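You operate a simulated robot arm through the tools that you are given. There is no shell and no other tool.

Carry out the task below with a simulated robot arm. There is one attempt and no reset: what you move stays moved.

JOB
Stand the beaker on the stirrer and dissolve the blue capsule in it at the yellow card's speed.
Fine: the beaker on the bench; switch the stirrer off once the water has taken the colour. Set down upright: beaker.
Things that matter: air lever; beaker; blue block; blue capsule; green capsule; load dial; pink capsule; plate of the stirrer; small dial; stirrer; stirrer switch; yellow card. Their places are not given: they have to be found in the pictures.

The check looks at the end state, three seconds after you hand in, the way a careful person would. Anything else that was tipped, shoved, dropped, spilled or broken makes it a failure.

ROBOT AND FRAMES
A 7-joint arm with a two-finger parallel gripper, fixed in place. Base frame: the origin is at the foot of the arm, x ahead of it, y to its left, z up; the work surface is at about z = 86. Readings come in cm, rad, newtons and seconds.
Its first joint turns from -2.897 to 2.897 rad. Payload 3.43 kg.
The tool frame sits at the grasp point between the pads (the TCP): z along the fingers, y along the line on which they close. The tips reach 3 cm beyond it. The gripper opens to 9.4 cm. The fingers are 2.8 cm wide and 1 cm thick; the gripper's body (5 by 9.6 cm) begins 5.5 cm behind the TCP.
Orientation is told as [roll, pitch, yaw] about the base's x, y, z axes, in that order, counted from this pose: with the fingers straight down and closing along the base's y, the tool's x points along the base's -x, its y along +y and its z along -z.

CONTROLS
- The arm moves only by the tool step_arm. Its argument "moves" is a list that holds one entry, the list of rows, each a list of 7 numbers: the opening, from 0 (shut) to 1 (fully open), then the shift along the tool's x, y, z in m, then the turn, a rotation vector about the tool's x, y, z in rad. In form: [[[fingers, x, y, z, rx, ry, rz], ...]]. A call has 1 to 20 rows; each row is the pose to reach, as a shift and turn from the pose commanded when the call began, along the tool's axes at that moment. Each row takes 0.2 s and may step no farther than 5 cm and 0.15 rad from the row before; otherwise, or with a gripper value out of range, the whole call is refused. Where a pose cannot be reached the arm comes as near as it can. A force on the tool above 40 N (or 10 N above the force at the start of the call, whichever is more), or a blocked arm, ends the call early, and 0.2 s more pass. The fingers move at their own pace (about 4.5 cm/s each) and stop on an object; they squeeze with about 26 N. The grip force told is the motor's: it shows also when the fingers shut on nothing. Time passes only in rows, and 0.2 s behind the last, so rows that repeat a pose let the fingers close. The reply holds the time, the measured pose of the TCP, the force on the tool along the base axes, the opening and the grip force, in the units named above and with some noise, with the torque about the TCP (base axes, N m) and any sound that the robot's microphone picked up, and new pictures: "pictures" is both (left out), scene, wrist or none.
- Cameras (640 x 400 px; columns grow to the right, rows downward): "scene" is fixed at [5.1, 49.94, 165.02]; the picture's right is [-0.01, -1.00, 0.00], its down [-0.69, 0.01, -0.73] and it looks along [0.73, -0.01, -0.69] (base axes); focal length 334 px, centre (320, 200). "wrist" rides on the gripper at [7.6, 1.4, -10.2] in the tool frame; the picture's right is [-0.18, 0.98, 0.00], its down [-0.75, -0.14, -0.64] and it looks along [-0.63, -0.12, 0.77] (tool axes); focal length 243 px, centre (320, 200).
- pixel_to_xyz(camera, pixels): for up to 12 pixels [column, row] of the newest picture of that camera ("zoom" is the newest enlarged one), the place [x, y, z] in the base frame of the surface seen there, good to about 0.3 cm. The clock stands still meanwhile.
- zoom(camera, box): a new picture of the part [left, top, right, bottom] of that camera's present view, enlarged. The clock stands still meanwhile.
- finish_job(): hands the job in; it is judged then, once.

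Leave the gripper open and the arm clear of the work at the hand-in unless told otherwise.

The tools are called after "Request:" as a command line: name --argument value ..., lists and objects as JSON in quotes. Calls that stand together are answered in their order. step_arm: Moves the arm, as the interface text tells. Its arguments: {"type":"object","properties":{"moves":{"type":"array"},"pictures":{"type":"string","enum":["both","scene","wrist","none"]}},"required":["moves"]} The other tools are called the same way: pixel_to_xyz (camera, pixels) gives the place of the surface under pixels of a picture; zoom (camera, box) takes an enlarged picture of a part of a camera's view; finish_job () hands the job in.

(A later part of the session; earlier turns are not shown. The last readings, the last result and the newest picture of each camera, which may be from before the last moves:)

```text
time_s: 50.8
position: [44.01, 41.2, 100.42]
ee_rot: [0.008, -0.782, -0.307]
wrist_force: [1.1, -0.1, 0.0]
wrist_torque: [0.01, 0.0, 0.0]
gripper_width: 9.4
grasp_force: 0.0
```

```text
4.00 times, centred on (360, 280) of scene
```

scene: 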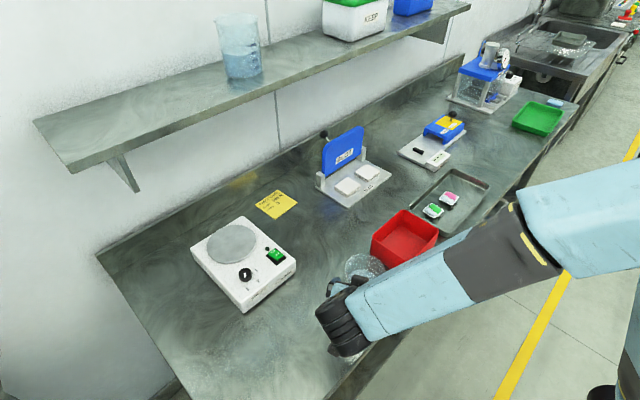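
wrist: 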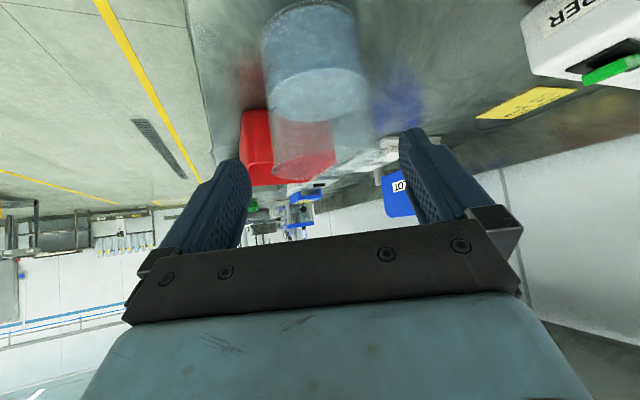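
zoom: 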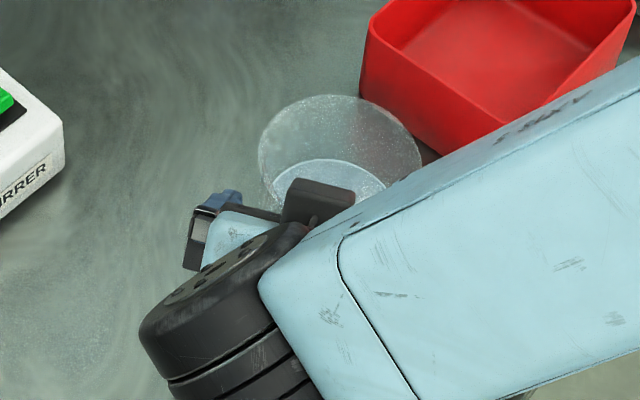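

I'll check what the dark box near (360,280) in the scene is, so it doesn't touch the rim.

Request:
pixel_to_xyz --camera "scene" --pixels '[[360, 281], [352, 278], [366, 283], [360, 289], [335, 281], [345, 290], [330, 290], [325, 300], [370, 290]]'

Request:
zoom --camera "scene" --box '[325, 260, 385, 310]'

```text
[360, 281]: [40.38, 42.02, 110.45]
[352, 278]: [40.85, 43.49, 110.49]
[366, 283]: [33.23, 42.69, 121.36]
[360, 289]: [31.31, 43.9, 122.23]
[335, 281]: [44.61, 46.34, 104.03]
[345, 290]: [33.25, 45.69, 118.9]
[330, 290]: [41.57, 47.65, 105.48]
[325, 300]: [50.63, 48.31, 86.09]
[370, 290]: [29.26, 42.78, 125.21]
```

```text
8.00 times, centred on (355, 285) of scene
```

zoom: 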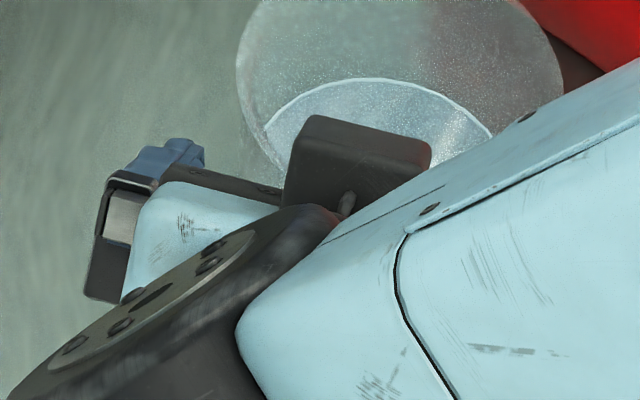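

That part sits above the hand and will pass well over the rim. I'll correct 1.5 mm laterally and slide in 5 cm along the tool axis.

Request:
step_arm --moves '[[[1, -0.001, -0.0015, 0.005, 0, 0, 0], [1, -0.002, -0.0015, 0.02, 0, 0, 0], [1, -0.003, -0.0015, 0.035, 0, 0, 0], [1, -0.003, -0.0015, 0.05, 0, 0, 0], [1, -0.003, -0.0015, 0.05, 0, 0, 0]]]'

Request:
zoom --camera "wrist" --box '[200, 0, 440, 180]'

Request:
zoom --camera "scene" --box '[325, 250, 395, 310]'

```text
time_s: 52.0
position: [47.48, 39.96, 97.13]
ee_rot: [0.008, -0.783, -0.308]
wrist_force: [0.6, 0.7, -0.4]
wrist_torque: [-0.01, -0.04, 0.01]
gripper_width: 9.39
grasp_force: 0.0
```

scene: 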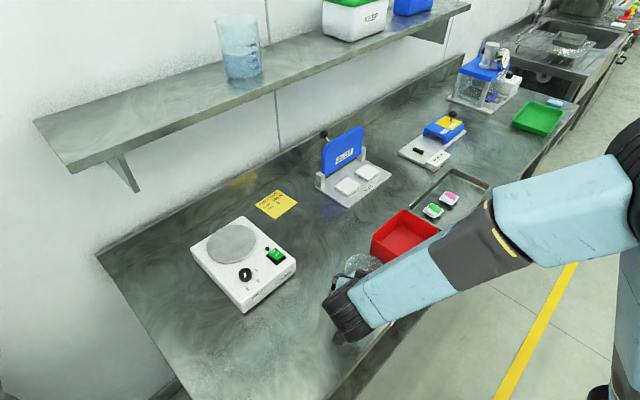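
wrist: 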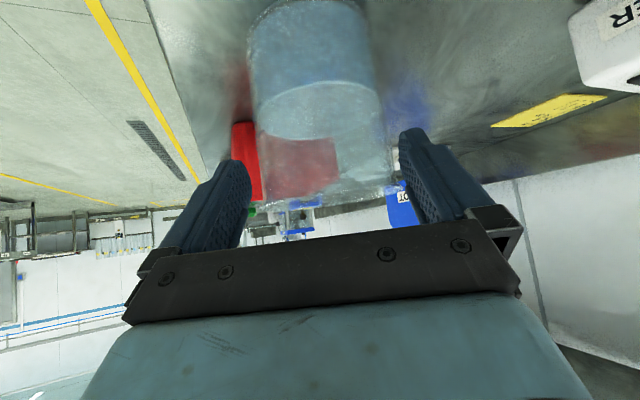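

```text
2.22 times, centred on (320, 90) of wrist
```

zoom: 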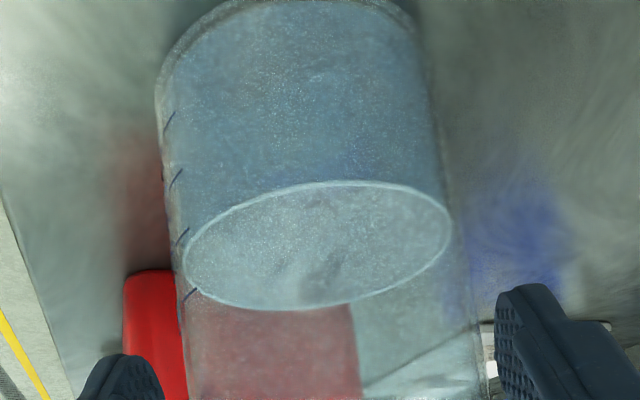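

```text
6.67 times, centred on (360, 280) of scene
```

zoom: 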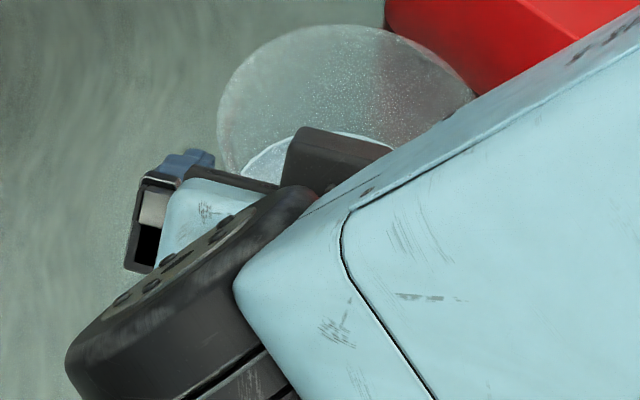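

The alignment is within about 1 mm and the forces are nil. I'll advance the last 4 cm slowly.

Request:
step_arm --moves '[[[1, 0, 0.001, 0.008, 0, 0, 0], [1, 0, 0.001, 0.016, 0, 0, 0], [1, 0, 0.001, 0.024, 0, 0, 0], [1, 0, 0.001, 0.032, 0, 0, 0], [1, 0, 0.001, 0.04, 0, 0, 0], [1, 0, 0.001, 0.04, 0, 0, 0]]]'

Request:
zoom --camera "wrist" --box '[180, 0, 460, 210]'

Request:
zoom --camera "scene" --box '[325, 250, 395, 310]'

```text
time_s: 53.4
position: [50.36, 39.3, 94.48]
ee_rot: [0.008, -0.785, -0.307]
wrist_force: [-4.2, 1.2, 2.3]
wrist_torque: [0.02, -0.04, -0.02]
gripper_width: 9.44
grasp_force: 0.2
```

scene: 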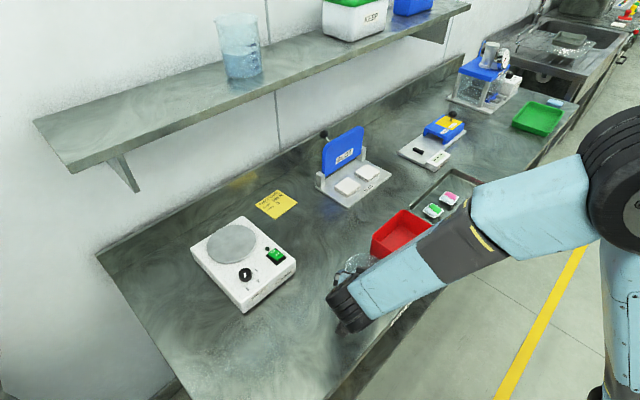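
wrist: 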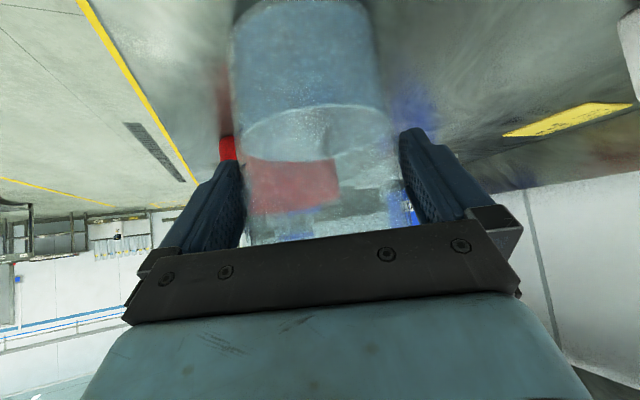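

```text
1.90 times, centred on (320, 105) of wrist
```

zoom: 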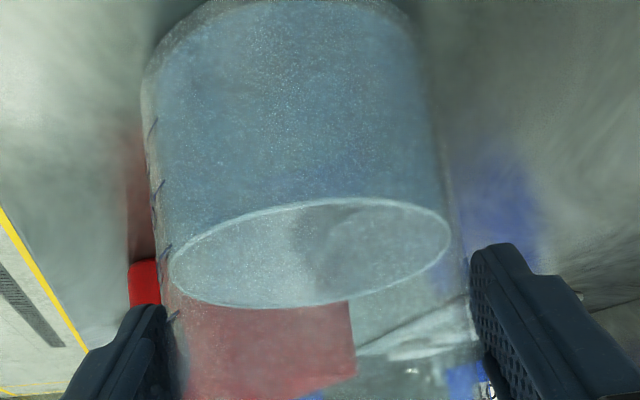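

```text
6.67 times, centred on (360, 280) of scene
```

zoom: 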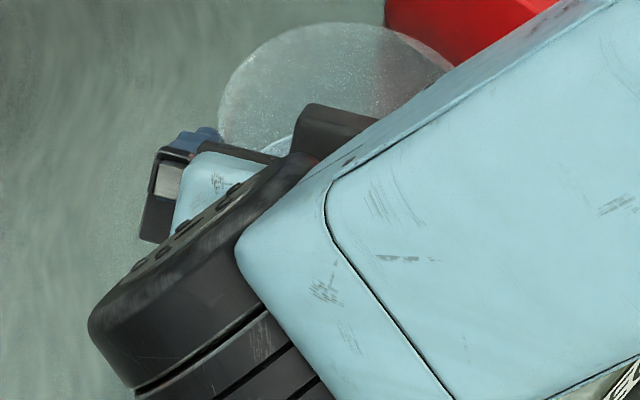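

There's slight contact of about 5 N along the tool axis, with the palm near the rim. I'll back off 4 mm and close on the body.

Request:
step_arm --moves '[[[1, 0, 0, -0.004, 0, 0, 0], [1, 0, 0, -0.004, 0, 0, 0], [0.9, 0, 0, -0.004, 0, 0, 0], [0.8, 0, 0, -0.004, 0, 0, 0], [0.8, 0, 0, -0.004, 0, 0, 0], [0.8, 0, 0, -0.004, 0, 0, 0]]]'

Request:
zoom --camera "wrist" --box '[180, 0, 460, 210]'

```text
time_s: 54.8
position: [50.08, 39.38, 94.76]
ee_rot: [0.009, -0.783, -0.306]
wrist_force: [0.7, -1.6, -0.3]
wrist_torque: [-0.45, 0.03, 0.01]
gripper_width: 9.18
grasp_force: 25.4
```

scene: 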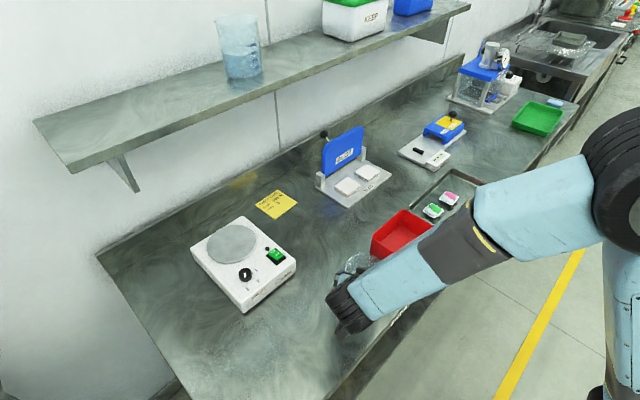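
wrist: 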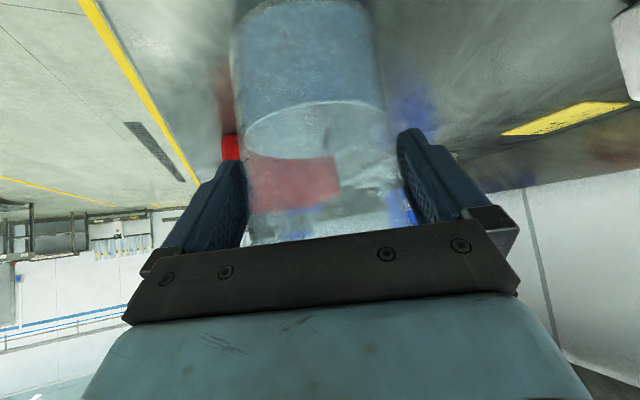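

```text
1.90 times, centred on (320, 105) of wrist
```

zoom: 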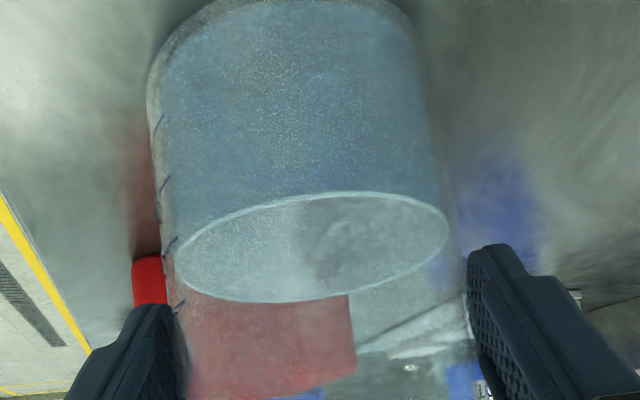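

It's gripped at 9.18 cm with 25 N. I'll test-lift 2 cm straight up, slowly.

Request:
step_arm --moves '[[[0.5, 0, 0, 0, 0, 0, 0], [0.5, 0, 0, 0, 0, 0, 0], [0.5, -0.002, 0, -0.002, 0, 0, 0], [0.5, -0.004, 0, -0.004, 0, 0, 0], [0.5, -0.007, 0, -0.007, 0, 0, 0], [0.5, -0.01, 0, -0.01, 0, 0, 0], [0.5, -0.014, 0, -0.014, 0, 0, 0], [0.5, -0.014, 0, -0.014, 0, 0, 0]]]'

Request:
zoom --camera "wrist" --box '[180, 0, 460, 210]'

Request:
zoom --camera "scene" --box '[325, 240, 395, 300]'

```text
time_s: 56.6
position: [49.99, 39.23, 96.59]
ee_rot: [0.008, -0.784, -0.306]
wrist_force: [0.1, -0.1, -8.0]
wrist_torque: [0.05, 0.13, -0.01]
gripper_width: 9.18
grasp_force: 26.2
```

scene: 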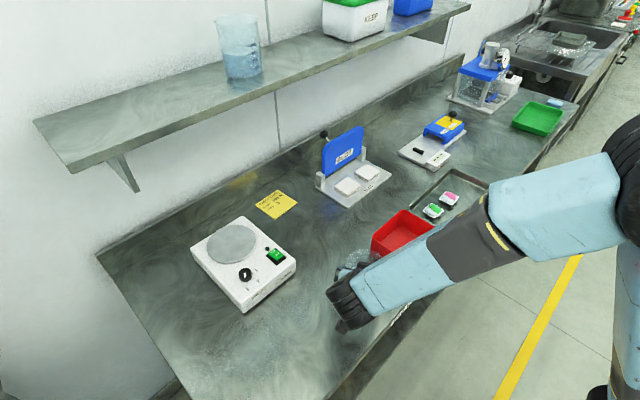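
wrist: 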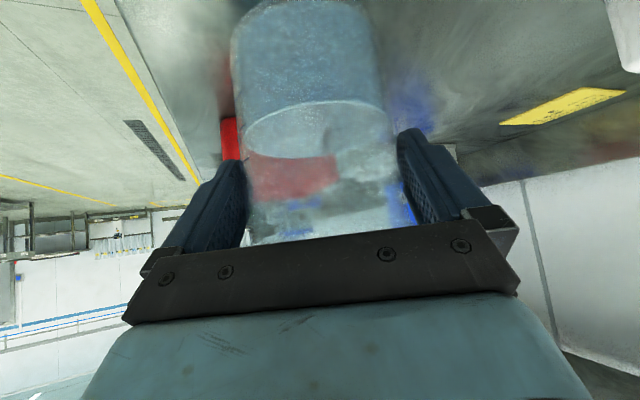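

```text
1.90 times, centred on (320, 105) of wrist
```

zoom: 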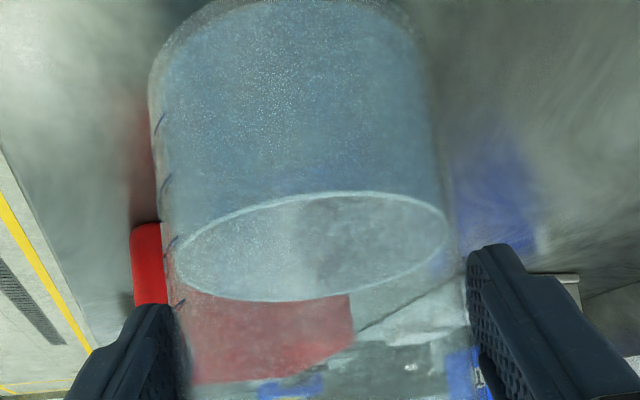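

```text
6.67 times, centred on (360, 270) of scene
```

zoom: 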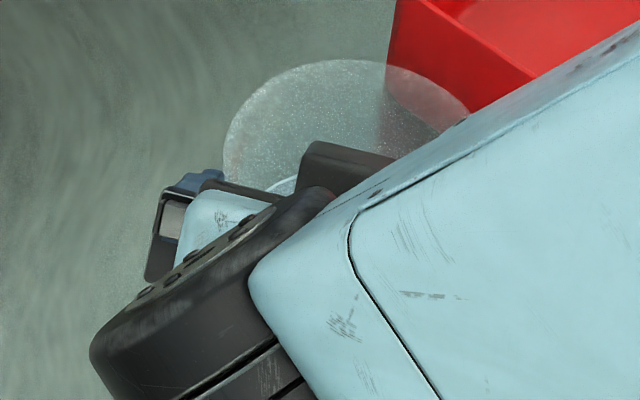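

It's held securely: 8 N of load and the beaker hangs upright. I'll lift it to about z 107.5 and carry it smoothly to above the plate, turning only about the vertical axis to heading ≈0.75.

Request:
step_arm --moves '[[[0.5, -0.012, 0, -0.012, 0, 0, 0], [0.5, -0.032, 0, -0.032, 0, 0, 0], [0.5, -0.055, 0, -0.055, 0, 0, 0], [0.5, -0.077, 0, -0.077, 0, 0, 0], [0.5, -0.0775, 0.015, -0.0765, -0.032, 0, -0.032], [0.5, -0.078, 0.035, -0.076, -0.075, 0, -0.075], [0.5, -0.0787, 0.059, -0.0755, -0.124, 0, -0.124], [0.5, -0.0795, 0.083, -0.0748, -0.175, 0, -0.175], [0.5, -0.08, 0.107, -0.074, -0.226, 0, -0.226], [0.5, -0.081, 0.131, -0.073, -0.277, 0, -0.277], [0.5, -0.0815, 0.155, -0.0725, -0.328, 0, -0.328], [0.5, -0.0823, 0.179, -0.0717, -0.379, 0, -0.379], [0.5, -0.083, 0.203, -0.071, -0.43, 0, -0.43], [0.5, -0.0838, 0.227, -0.0702, -0.481, 0, -0.481], [0.5, -0.0845, 0.251, -0.0695, -0.532, 0, -0.532], [0.5, -0.0852, 0.275, -0.0688, -0.583, 0, -0.583], [0.5, -0.086, 0.299, -0.068, -0.634, 0, -0.634], [0.5, -0.0868, 0.322, -0.0672, -0.684, 0, -0.684], [0.5, -0.0875, 0.34, -0.0665, -0.722, 0, -0.722], [0.5, -0.088, 0.353, -0.066, -0.747, 0, -0.747]]]'

Request:
zoom --camera "scene" --box '[170, 170, 330, 320]'

```text
time_s: 60.8
position: [61.97, 72.69, 107.91]
ee_rot: [0.005, -0.789, 0.752]
wrist_force: [0.2, -0.6, -7.0]
wrist_torque: [-0.08, 0.06, -0.01]
gripper_width: 9.17
grasp_force: 26.3
```

scene: 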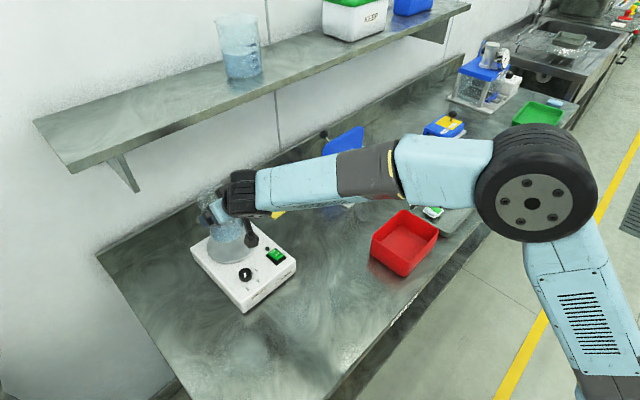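
wrist: 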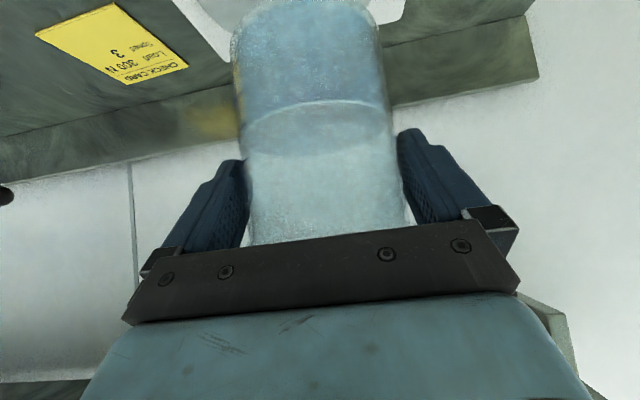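

```text
2.67 times, centred on (250, 245) of scene
```

zoom: 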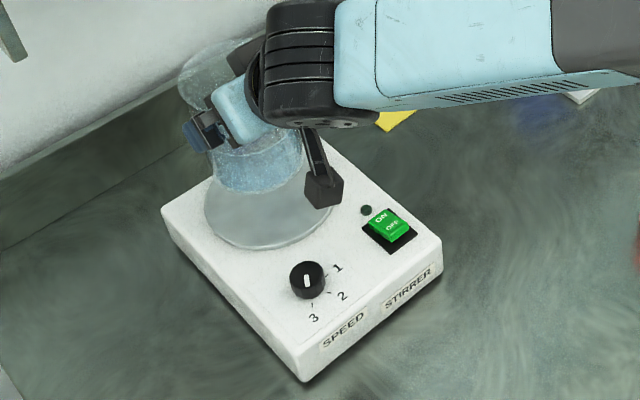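

The beaker is over the plate, with its axis at about (63.2, 73.9) against a plate centre of about (63.3, 73.5). I'll make a small correction and lower to a few millimetres above the plate.

Request:
step_arm --moves '[[[0.5, 0.009, -0.001, 0.007, 0, 0, 0], [0.5, 0.018, -0.002, 0.016, 0, 0, 0], [0.5, 0.027, -0.003, 0.025, 0, 0, 0], [0.5, 0.035, -0.003, 0.032, 0, 0, 0], [0.5, 0.041, -0.003, 0.038, 0, 0, 0], [0.5, 0.041, -0.003, 0.038, 0, 0, 0]]]'

Request:
zoom --camera "scene" --box '[180, 190, 310, 290]'

Request:
zoom --camera "wrist" --box '[180, 0, 460, 210]'

```text
time_s: 62.2
position: [61.99, 72.15, 102.14]
ee_rot: [0.008, -0.79, 0.751]
wrist_force: [-0.5, -0.4, -6.7]
wrist_torque: [-0.07, 0.1, 0.01]
gripper_width: 9.18
grasp_force: 26.5
```

scene: 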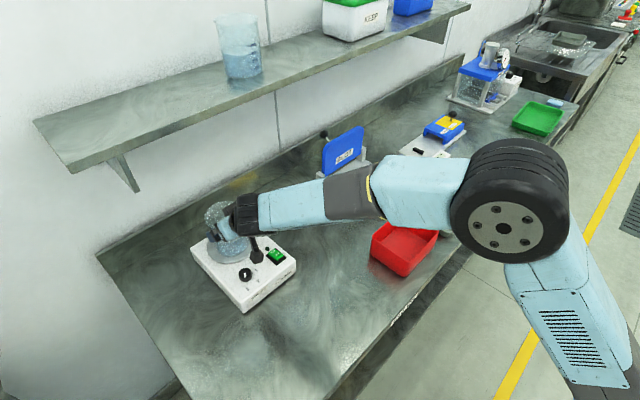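
wrist: 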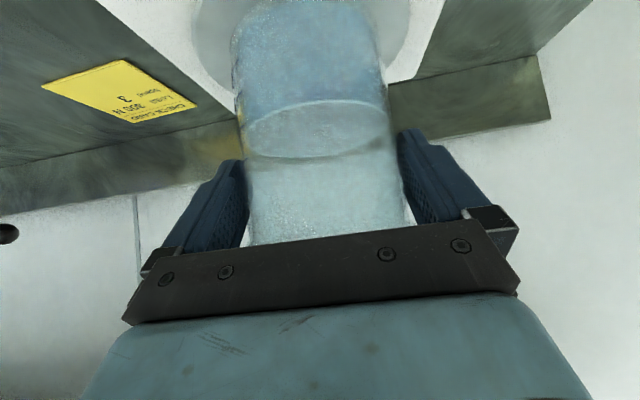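

```text
4.00 times, centred on (245, 240) of scene
```

zoom: 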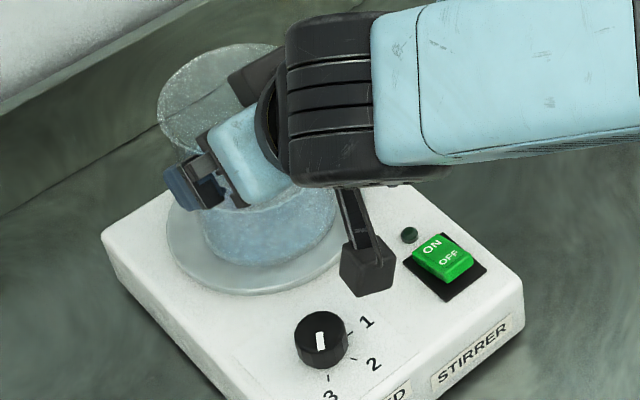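

```text
1.90 times, centred on (320, 105) of wrist
```

zoom: 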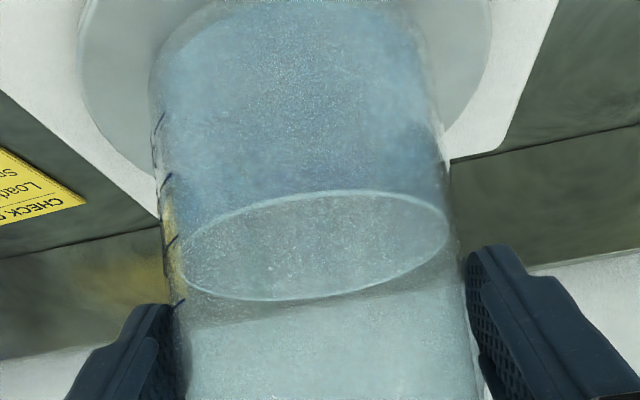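

The beaker is centred on the plate. I'll lower it gently in 1 mm steps to contact.

Request:
step_arm --moves '[[[0.5, 0.0007, 0, 0.0007, 0, 0, 0], [0.5, 0.0014, 0, 0.0014, 0, 0, 0], [0.5, 0.0021, 0, 0.0021, 0, 0, 0], [0.5, 0.0021, 0, 0.0021, 0, 0, 0]]]' --pictures "none"

```text
time_s: 63.2
position: [62.02, 72.14, 101.84]
ee_rot: [0.006, -0.791, 0.752]
wrist_force: [1.3, 0.8, -3.3]
wrist_torque: [0.04, -0.04, 0.04]
gripper_width: 9.19
grasp_force: 26.5
```

The load has dropped from 7 N to 3 N, so contact is beginning. I'll lower 1 mm more.

Request:
step_arm --moves '[[[0.5, 0.0004, 0, 0.0004, 0, 0, 0], [0.5, 0.0008, 0, 0.0008, 0, 0, 0], [0.5, 0.0008, 0, 0.0008, 0, 0, 0]]]' --pictures "none"

```text
time_s: 64.0
position: [62.06, 72.13, 102.05]
ee_rot: [0.008, -0.789, 0.753]
wrist_force: [-2.5, -2.6, 4.1]
wrist_torque: [-0.16, 0.04, 0.01]
gripper_width: 9.15
grasp_force: 26.3
```

The beaker is resting on the plate (+4 N). I'll open the gripper fully and check before retreating.

Request:
step_arm --moves '[[[0.8, 0, 0, 0, 0, 0, 0], [1, 0, 0, 0, 0, 0, 0], [1, 0, 0, 0, 0, 0, 0], [1, 0, 0, 0, 0, 0, 0]]]' --pictures "both"

Request:
zoom --camera "wrist" --box '[180, 0, 460, 210]'

```text
time_s: 65.0
position: [62.03, 72.17, 101.79]
ee_rot: [0.007, -0.79, 0.752]
wrist_force: [0.3, 0.6, 0.5]
wrist_torque: [0.03, 0.02, 0.01]
gripper_width: 9.4
grasp_force: 0.1
```

scene: 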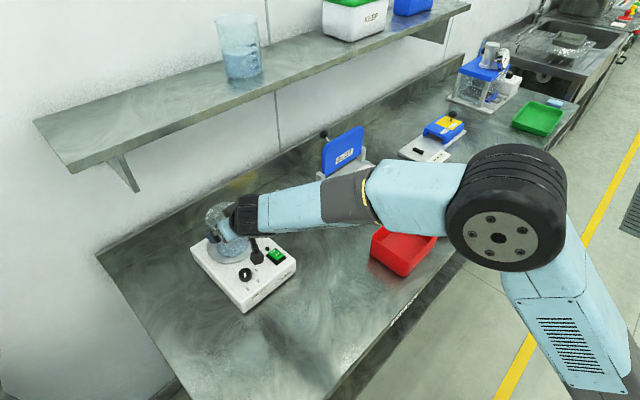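
wrist: 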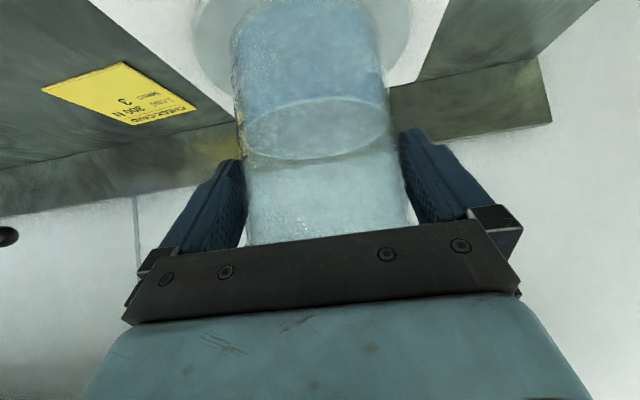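

```text
1.90 times, centred on (320, 105) of wrist
```

zoom: 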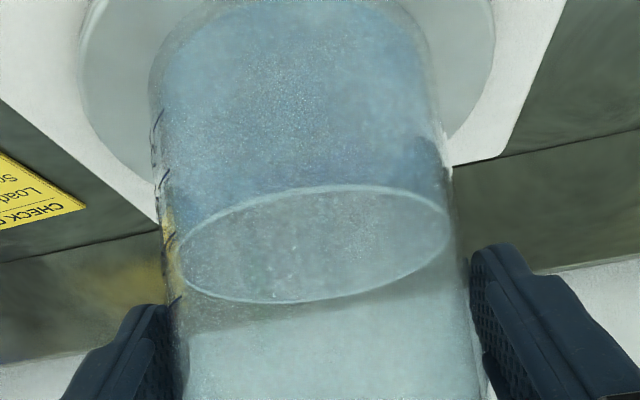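

It's released with zero residual force. I'll retreat straight back along the tool axis, slowly at first.

Request:
step_arm --moves '[[[1, 0, -0.0005, -0.004, 0, 0, 0], [1, 0, -0.0005, -0.01, 0, 0, 0], [1, 0, -0.0005, -0.018, 0, 0, 0], [1, 0, -0.0005, -0.028, 0, 0, 0], [1, 0, -0.0005, -0.04, 0, 0, 0], [1, 0, -0.0005, -0.06, 0, 0, 0], [1, 0, -0.0005, -0.085, 0, 0, 0], [1, 0, -0.0005, -0.115, 0, 0, 0], [1, 0, -0.0005, -0.14, 0, 0, 0]]]'

Request:
zoom --camera "scene" --box '[170, 170, 330, 320]'

```text
time_s: 67.0
position: [55.15, 65.45, 111.55]
ee_rot: [0.005, -0.79, 0.753]
wrist_force: [0.5, -0.5, -0.9]
wrist_torque: [0.0, 0.0, -0.03]
gripper_width: 9.37
grasp_force: 0.1
```

scene: 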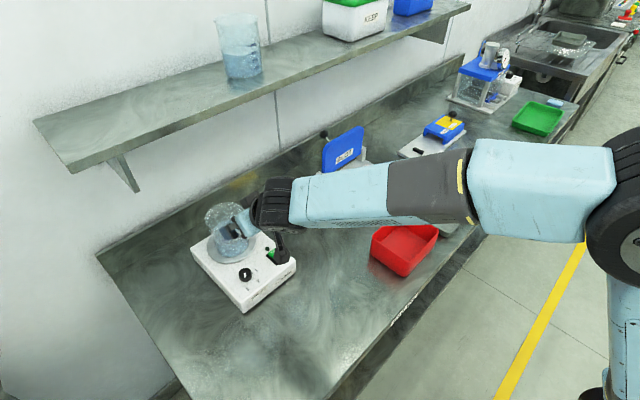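
wrist: 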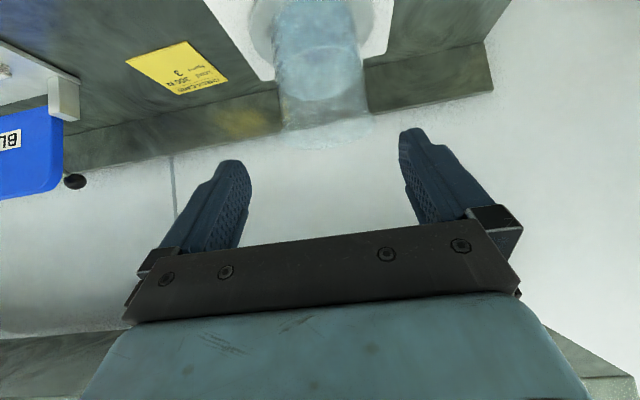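

```text
2.67 times, centred on (250, 245) of scene
```

zoom: 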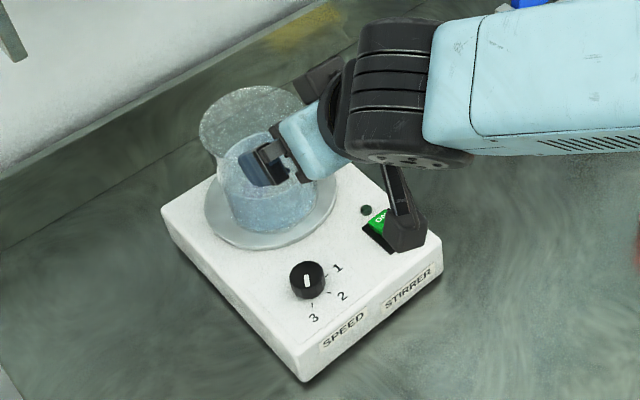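

The beaker stands on the plate, with the dial still at 3. Next I'll move above the switch at about (59.2, 61.3), bring the tool back to vertical, and close the fingers.

Request:
step_arm --moves '[[[0.7, -0.007, -0.02, -0.007, 0, 0, 0], [0.4, -0.014, -0.04, -0.014, 0, 0, 0], [0.1, -0.014, -0.058, -0.014, 0, 0, 0], [0, -0.014, -0.058, -0.014, 0, 0.13, 0], [0, -0.014, -0.058, -0.014, 0, 0.26, 0], [0, -0.014, -0.058, -0.014, 0, 0.39, 0], [0, -0.014, -0.058, -0.014, 0, 0.52, 0], [0, -0.014, -0.058, -0.014, 0, 0.65, 0], [0, -0.014, -0.058, -0.014, 0, 0.79, 0], [0, -0.014, -0.058, -0.014, 0, 0.79, 0]]]'

Request:
zoom --camera "wrist" --box '[220, 20, 420, 150]'

Request:
zoom --camera "scene" --box '[180, 190, 310, 310]'

```text
time_s: 69.2
position: [58.99, 61.15, 113.66]
ee_rot: [0.006, 0.002, 0.756]
wrist_force: [0.1, -0.1, -0.9]
wrist_torque: [0.01, 0.02, -0.03]
gripper_width: 0.0
grasp_force: 26.2
```

scene: 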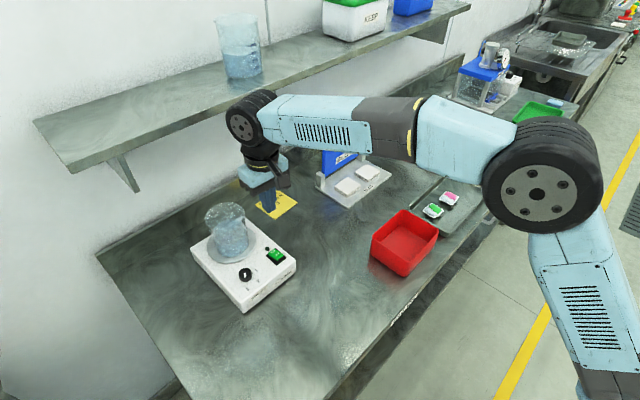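
wrist: 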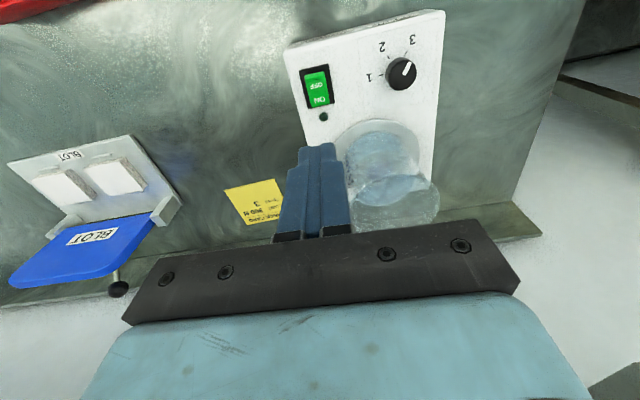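

```text
3.08 times, centred on (320, 85) of wrist
```

zoom: 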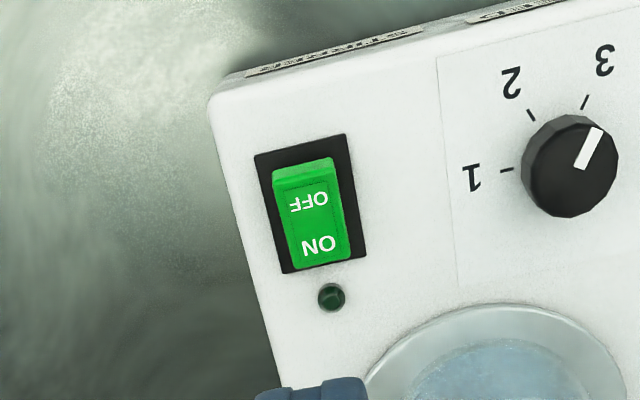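

```text
3.33 times, centred on (245, 250) of scene
```

zoom: 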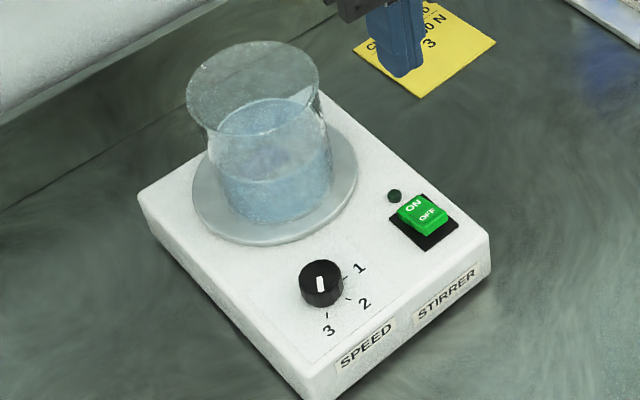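

The beaker sits centred and upright. I'll measure the rocker's ON and OFF ends.

Request:
zoom --camera "wrist" --box '[295, 55, 345, 130]'

Request:
pixel_to_xyz --camera "wrist" --pixels '[[315, 73], [316, 80], [317, 85], [318, 92], [320, 100], [321, 104], [323, 117], [305, 72], [332, 70], [308, 95], [330, 90]]'

Request:
zoom --camera "scene" --box '[260, 240, 300, 275]'

```text
5.33 times, centred on (320, 92) of wrist
```

zoom: 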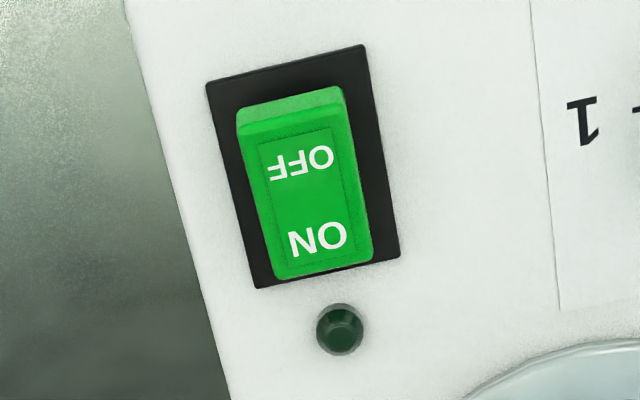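

```text
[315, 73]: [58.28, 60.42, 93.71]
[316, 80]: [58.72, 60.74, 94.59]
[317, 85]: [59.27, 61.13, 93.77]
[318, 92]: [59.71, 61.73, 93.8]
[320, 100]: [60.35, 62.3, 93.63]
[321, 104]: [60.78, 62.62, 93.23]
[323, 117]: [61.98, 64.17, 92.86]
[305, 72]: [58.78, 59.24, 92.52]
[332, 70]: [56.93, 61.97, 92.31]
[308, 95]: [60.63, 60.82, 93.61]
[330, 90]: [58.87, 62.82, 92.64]
```

```text
11.43 times, centred on (280, 258) of scene
```

zoom: 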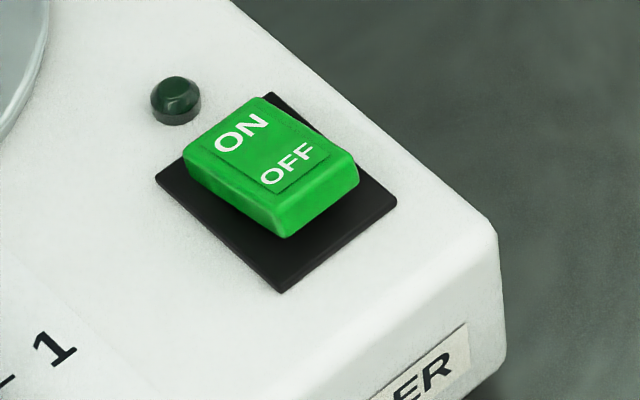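

The rocker centre is about (59.6, 61.6), with the ON end at about (60.4, 62.3, 93.5). I'll tilt the closed fingers forward by 0.45 rad so only their near edge meets the ON end, and come down to just above it.

Request:
step_arm --moves '[[[0, -0.004, 0, 0.02, 0, -0.1, 0], [0, -0.008, -0.0006, 0.045, 0, -0.2, 0], [0, -0.012, -0.001, 0.07, 0, -0.3, 0], [0, -0.0167, -0.0013, 0.095, 0, -0.4, 0], [0, -0.0167, -0.0013, 0.12, 0, -0.45, 0], [0, -0.0167, -0.0013, 0.138, 0, -0.45, 0], [0, -0.0167, -0.0013, 0.138, 0, -0.45, 0]]]'

Request:
zoom --camera "scene" --box '[240, 220, 310, 285]'

Request:
zoom --camera "wrist" --box '[240, 60, 400, 200]'

```text
time_s: 70.8
position: [60.28, 62.29, 99.75]
ee_rot: [0.005, -0.452, 0.754]
wrist_force: [-0.4, -0.2, 0.8]
wrist_torque: [-0.02, 0.02, -0.01]
gripper_width: 0.0
grasp_force: 25.7
```

scene: 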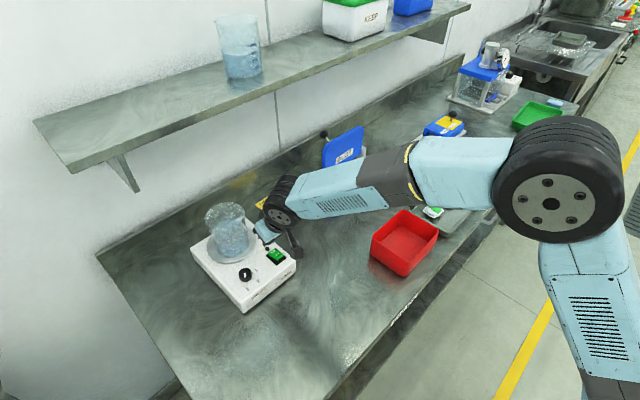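
wrist: 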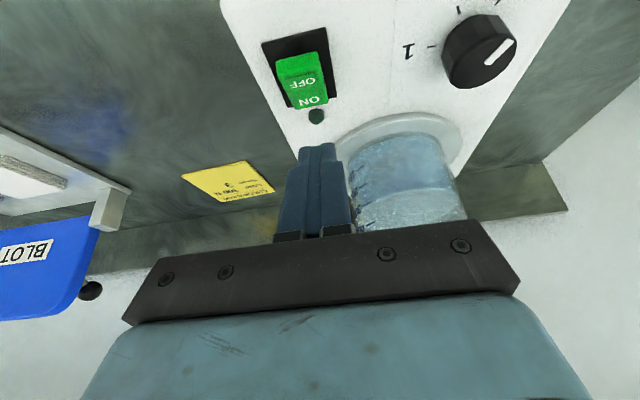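

```text
6.15 times, centred on (275, 252) of scene
```

zoom: 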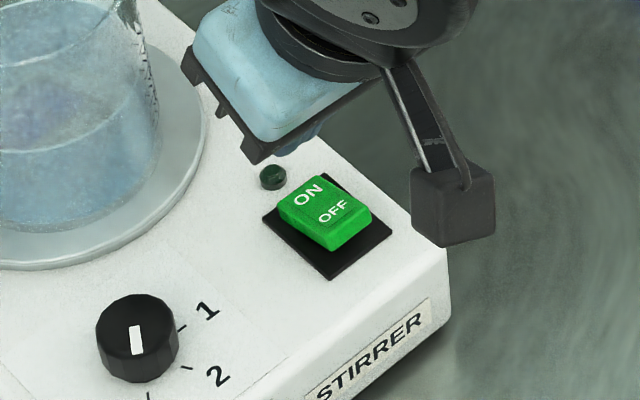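

```text
2.86 times, centred on (320, 130) of wrist
```

zoom: 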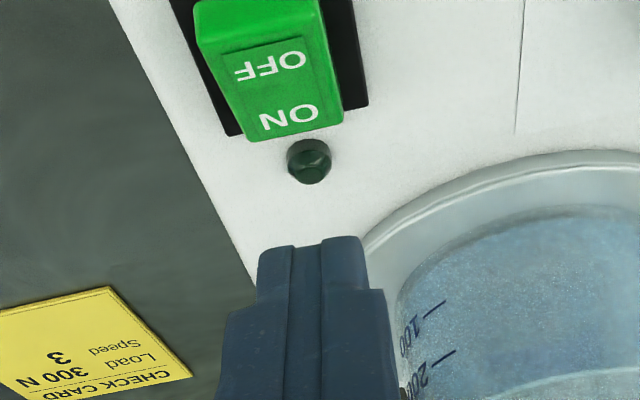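

The edge projects straight onto the "ON" label. I'll shift back 3 mm for margin and press down slowly.

Request:
step_arm --moves '[[[0, 0.0065, 0, 0.0065, 0, 0, 0], [0, 0.0105, 0, 0.0145, 0, 0, 0], [0, 0.0145, 0, 0.0225, 0, 0, 0], [0, 0.0154, 0, 0.0245, 0, 0, 0], [0, 0.0163, 0, 0.0263, 0, 0, 0]]]'

Request:
zoom --camera "scene" --box '[240, 220, 310, 285]'

Request:
zoom --camera "wrist" --box '[240, 60, 400, 200]'

```text
time_s: 72.0
position: [59.96, 61.96, 96.82]
ee_rot: [0.004, -0.451, 0.754]
wrist_force: [0.5, -1.4, 10.3]
wrist_torque: [-0.04, -0.06, 0.01]
gripper_width: 0.01
grasp_force: 25.7
```

scene: 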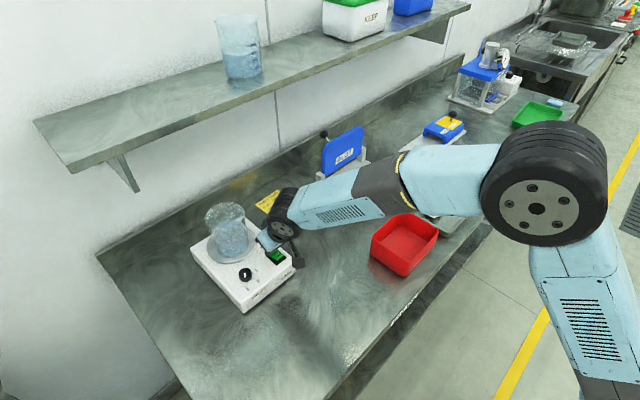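
wrist: 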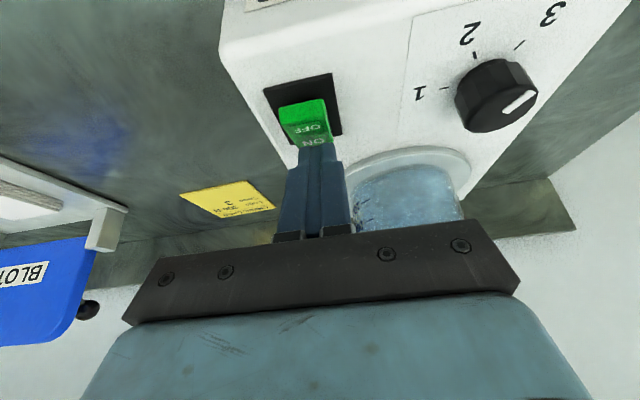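

```text
6.15 times, centred on (275, 252) of scene
```

zoom: 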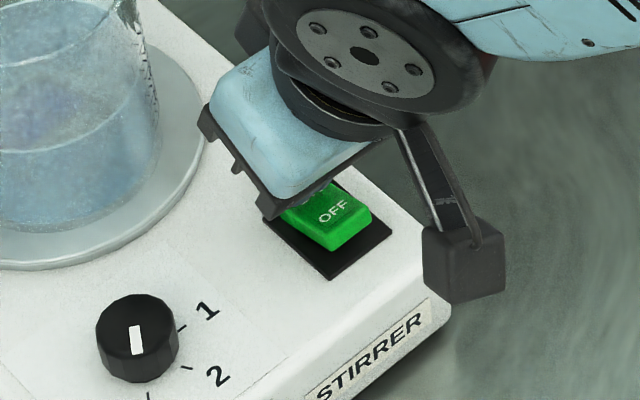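

```text
2.86 times, centred on (320, 130) of wrist
```

zoom: 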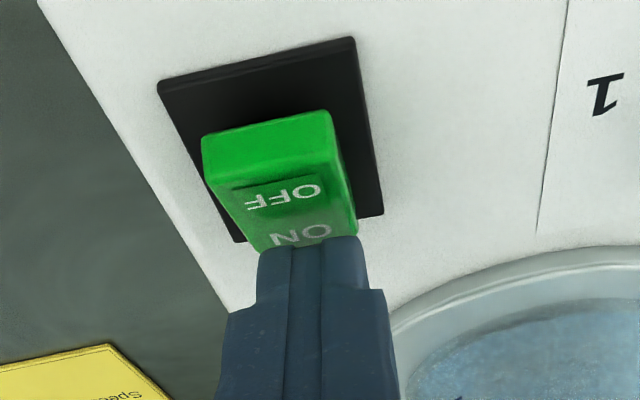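

The edge is on the ON end at 10 N with no change yet. I'll press a bit harder.

Request:
step_arm --moves '[[[0, 0.0004, 0, 0.0009, 0, 0, 0], [0, 0.0009, 0, 0.0018, 0, 0, 0], [0, 0.0013, 0, 0.0027, 0, 0, 0], [0, 0.0013, 0, 0.0027, 0, 0, 0]]]'

Request:
zoom --camera "wrist" --box '[240, 60, 400, 200]'

```text
time_s: 73.0
position: [60.1, 61.99, 96.9]
ee_rot: [0.007, -0.457, 0.753]
wrist_force: [-0.2, 0.4, 1.5]
wrist_torque: [0.02, 0.0, 0.06]
gripper_width: 0.02
grasp_force: 26.9
stopped in row 4: the force on the tool passed its limit at 41 N (the readings are from after the stop); the commanded pose is now the measured one
```

scene: 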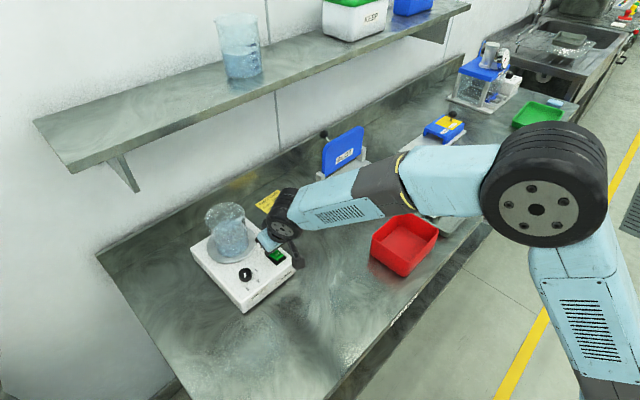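
wrist: 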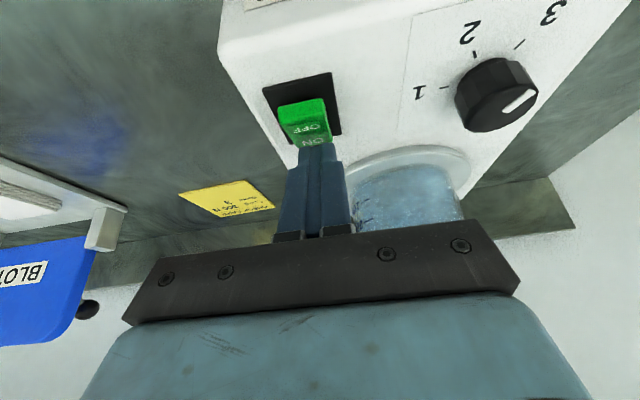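

```text
2.86 times, centred on (320, 130) of wrist
```

zoom: 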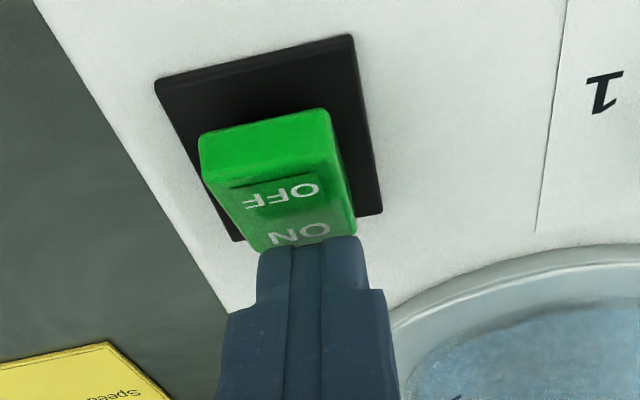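

That was solid at 41 N, so the ON end doesn't move any further. I'll lift and look at the lamp and rocker.

Request:
step_arm --moves '[[[0, -0.009, 0, -0.018, 0, 0, 0], [0, -0.022, 0, -0.045, 0, 0, 0], [0, -0.035, 0, -0.072, 0, 0, 0], [0, -0.035, 0, -0.072, 0, 0.15, 0], [0, -0.035, 0, -0.072, 0, 0.3, 0], [0, -0.035, 0, -0.072, 0, 0.45, 0]]]'

Request:
zoom --camera "wrist" --box '[280, 40, 400, 150]'

Request:
zoom --camera "scene" --box '[190, 195, 310, 305]'

```text
time_s: 74.4
position: [59.94, 61.85, 104.94]
ee_rot: [0.006, -0.004, 0.756]
wrist_force: [-0.5, -0.4, 1.2]
wrist_torque: [0.0, 0.01, -0.01]
gripper_width: 0.0
grasp_force: 25.6
```

scene: 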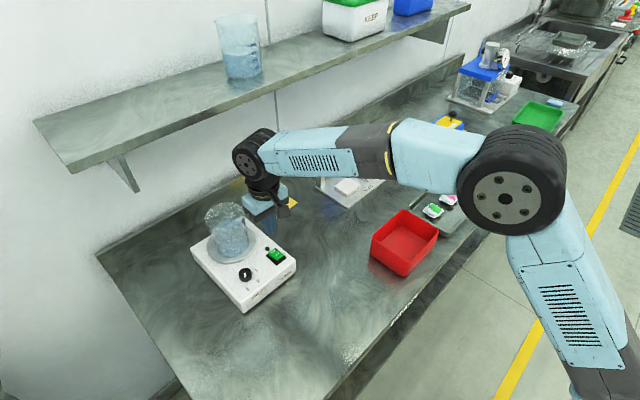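
wrist: 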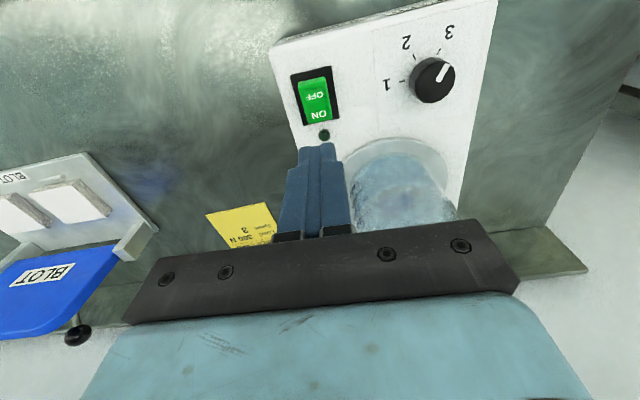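

```text
3.64 times, centred on (340, 95) of wrist
```

zoom: 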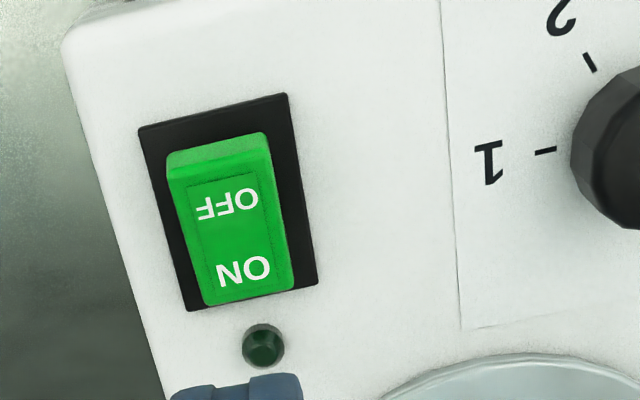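

```text
3.64 times, centred on (250, 250) of scene
```

zoom: 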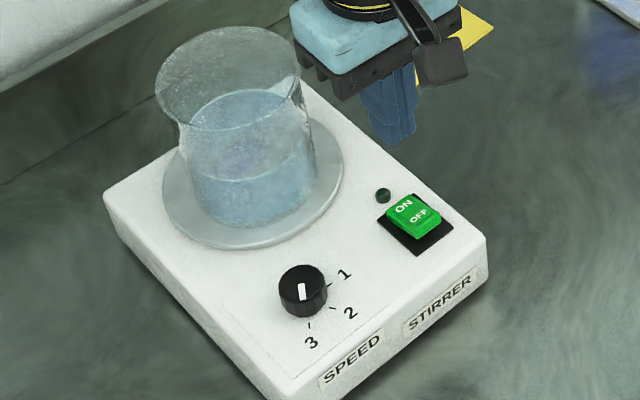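

The rocker rests with the ON end down and the OFF end raised, while the lamp is dark, so only the raised end can move. I'll look closely at the beaker and rocker before pressing anything else.

Request:
zoom --camera "scene" --box '[200, 195, 255, 245]'

Request:
zoom --camera "scene" --box '[260, 240, 300, 275]'

Request:
zoom --camera "wrist" --box '[340, 140, 470, 230]'

```text
8.00 times, centred on (228, 220) of scene
```

zoom: 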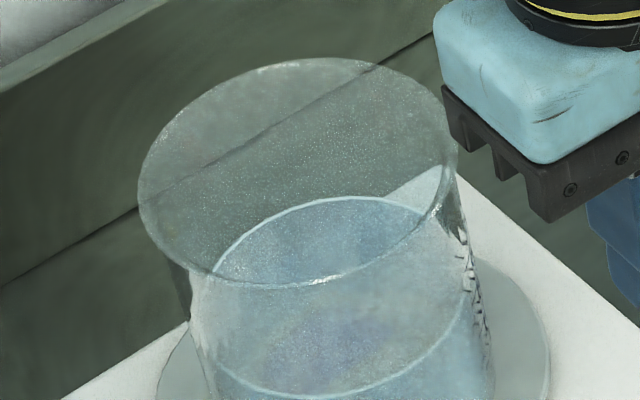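

```text
11.43 times, centred on (280, 258) of scene
```

zoom: 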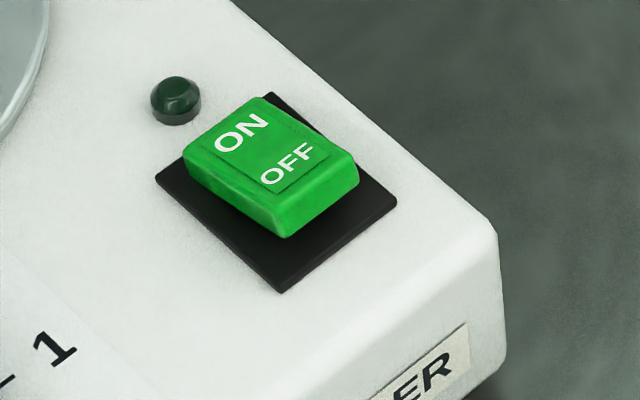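

```text
4.44 times, centred on (405, 185) of wrist
```

zoom: 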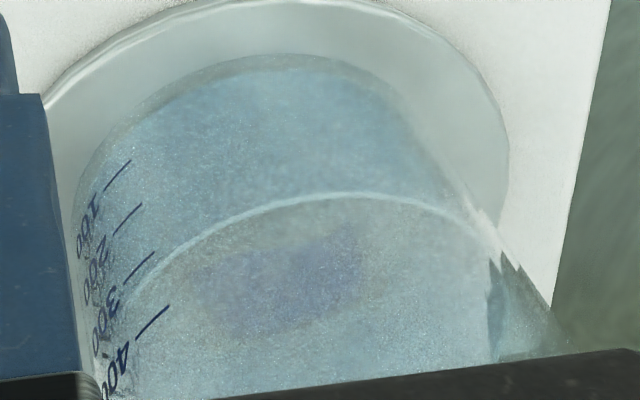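

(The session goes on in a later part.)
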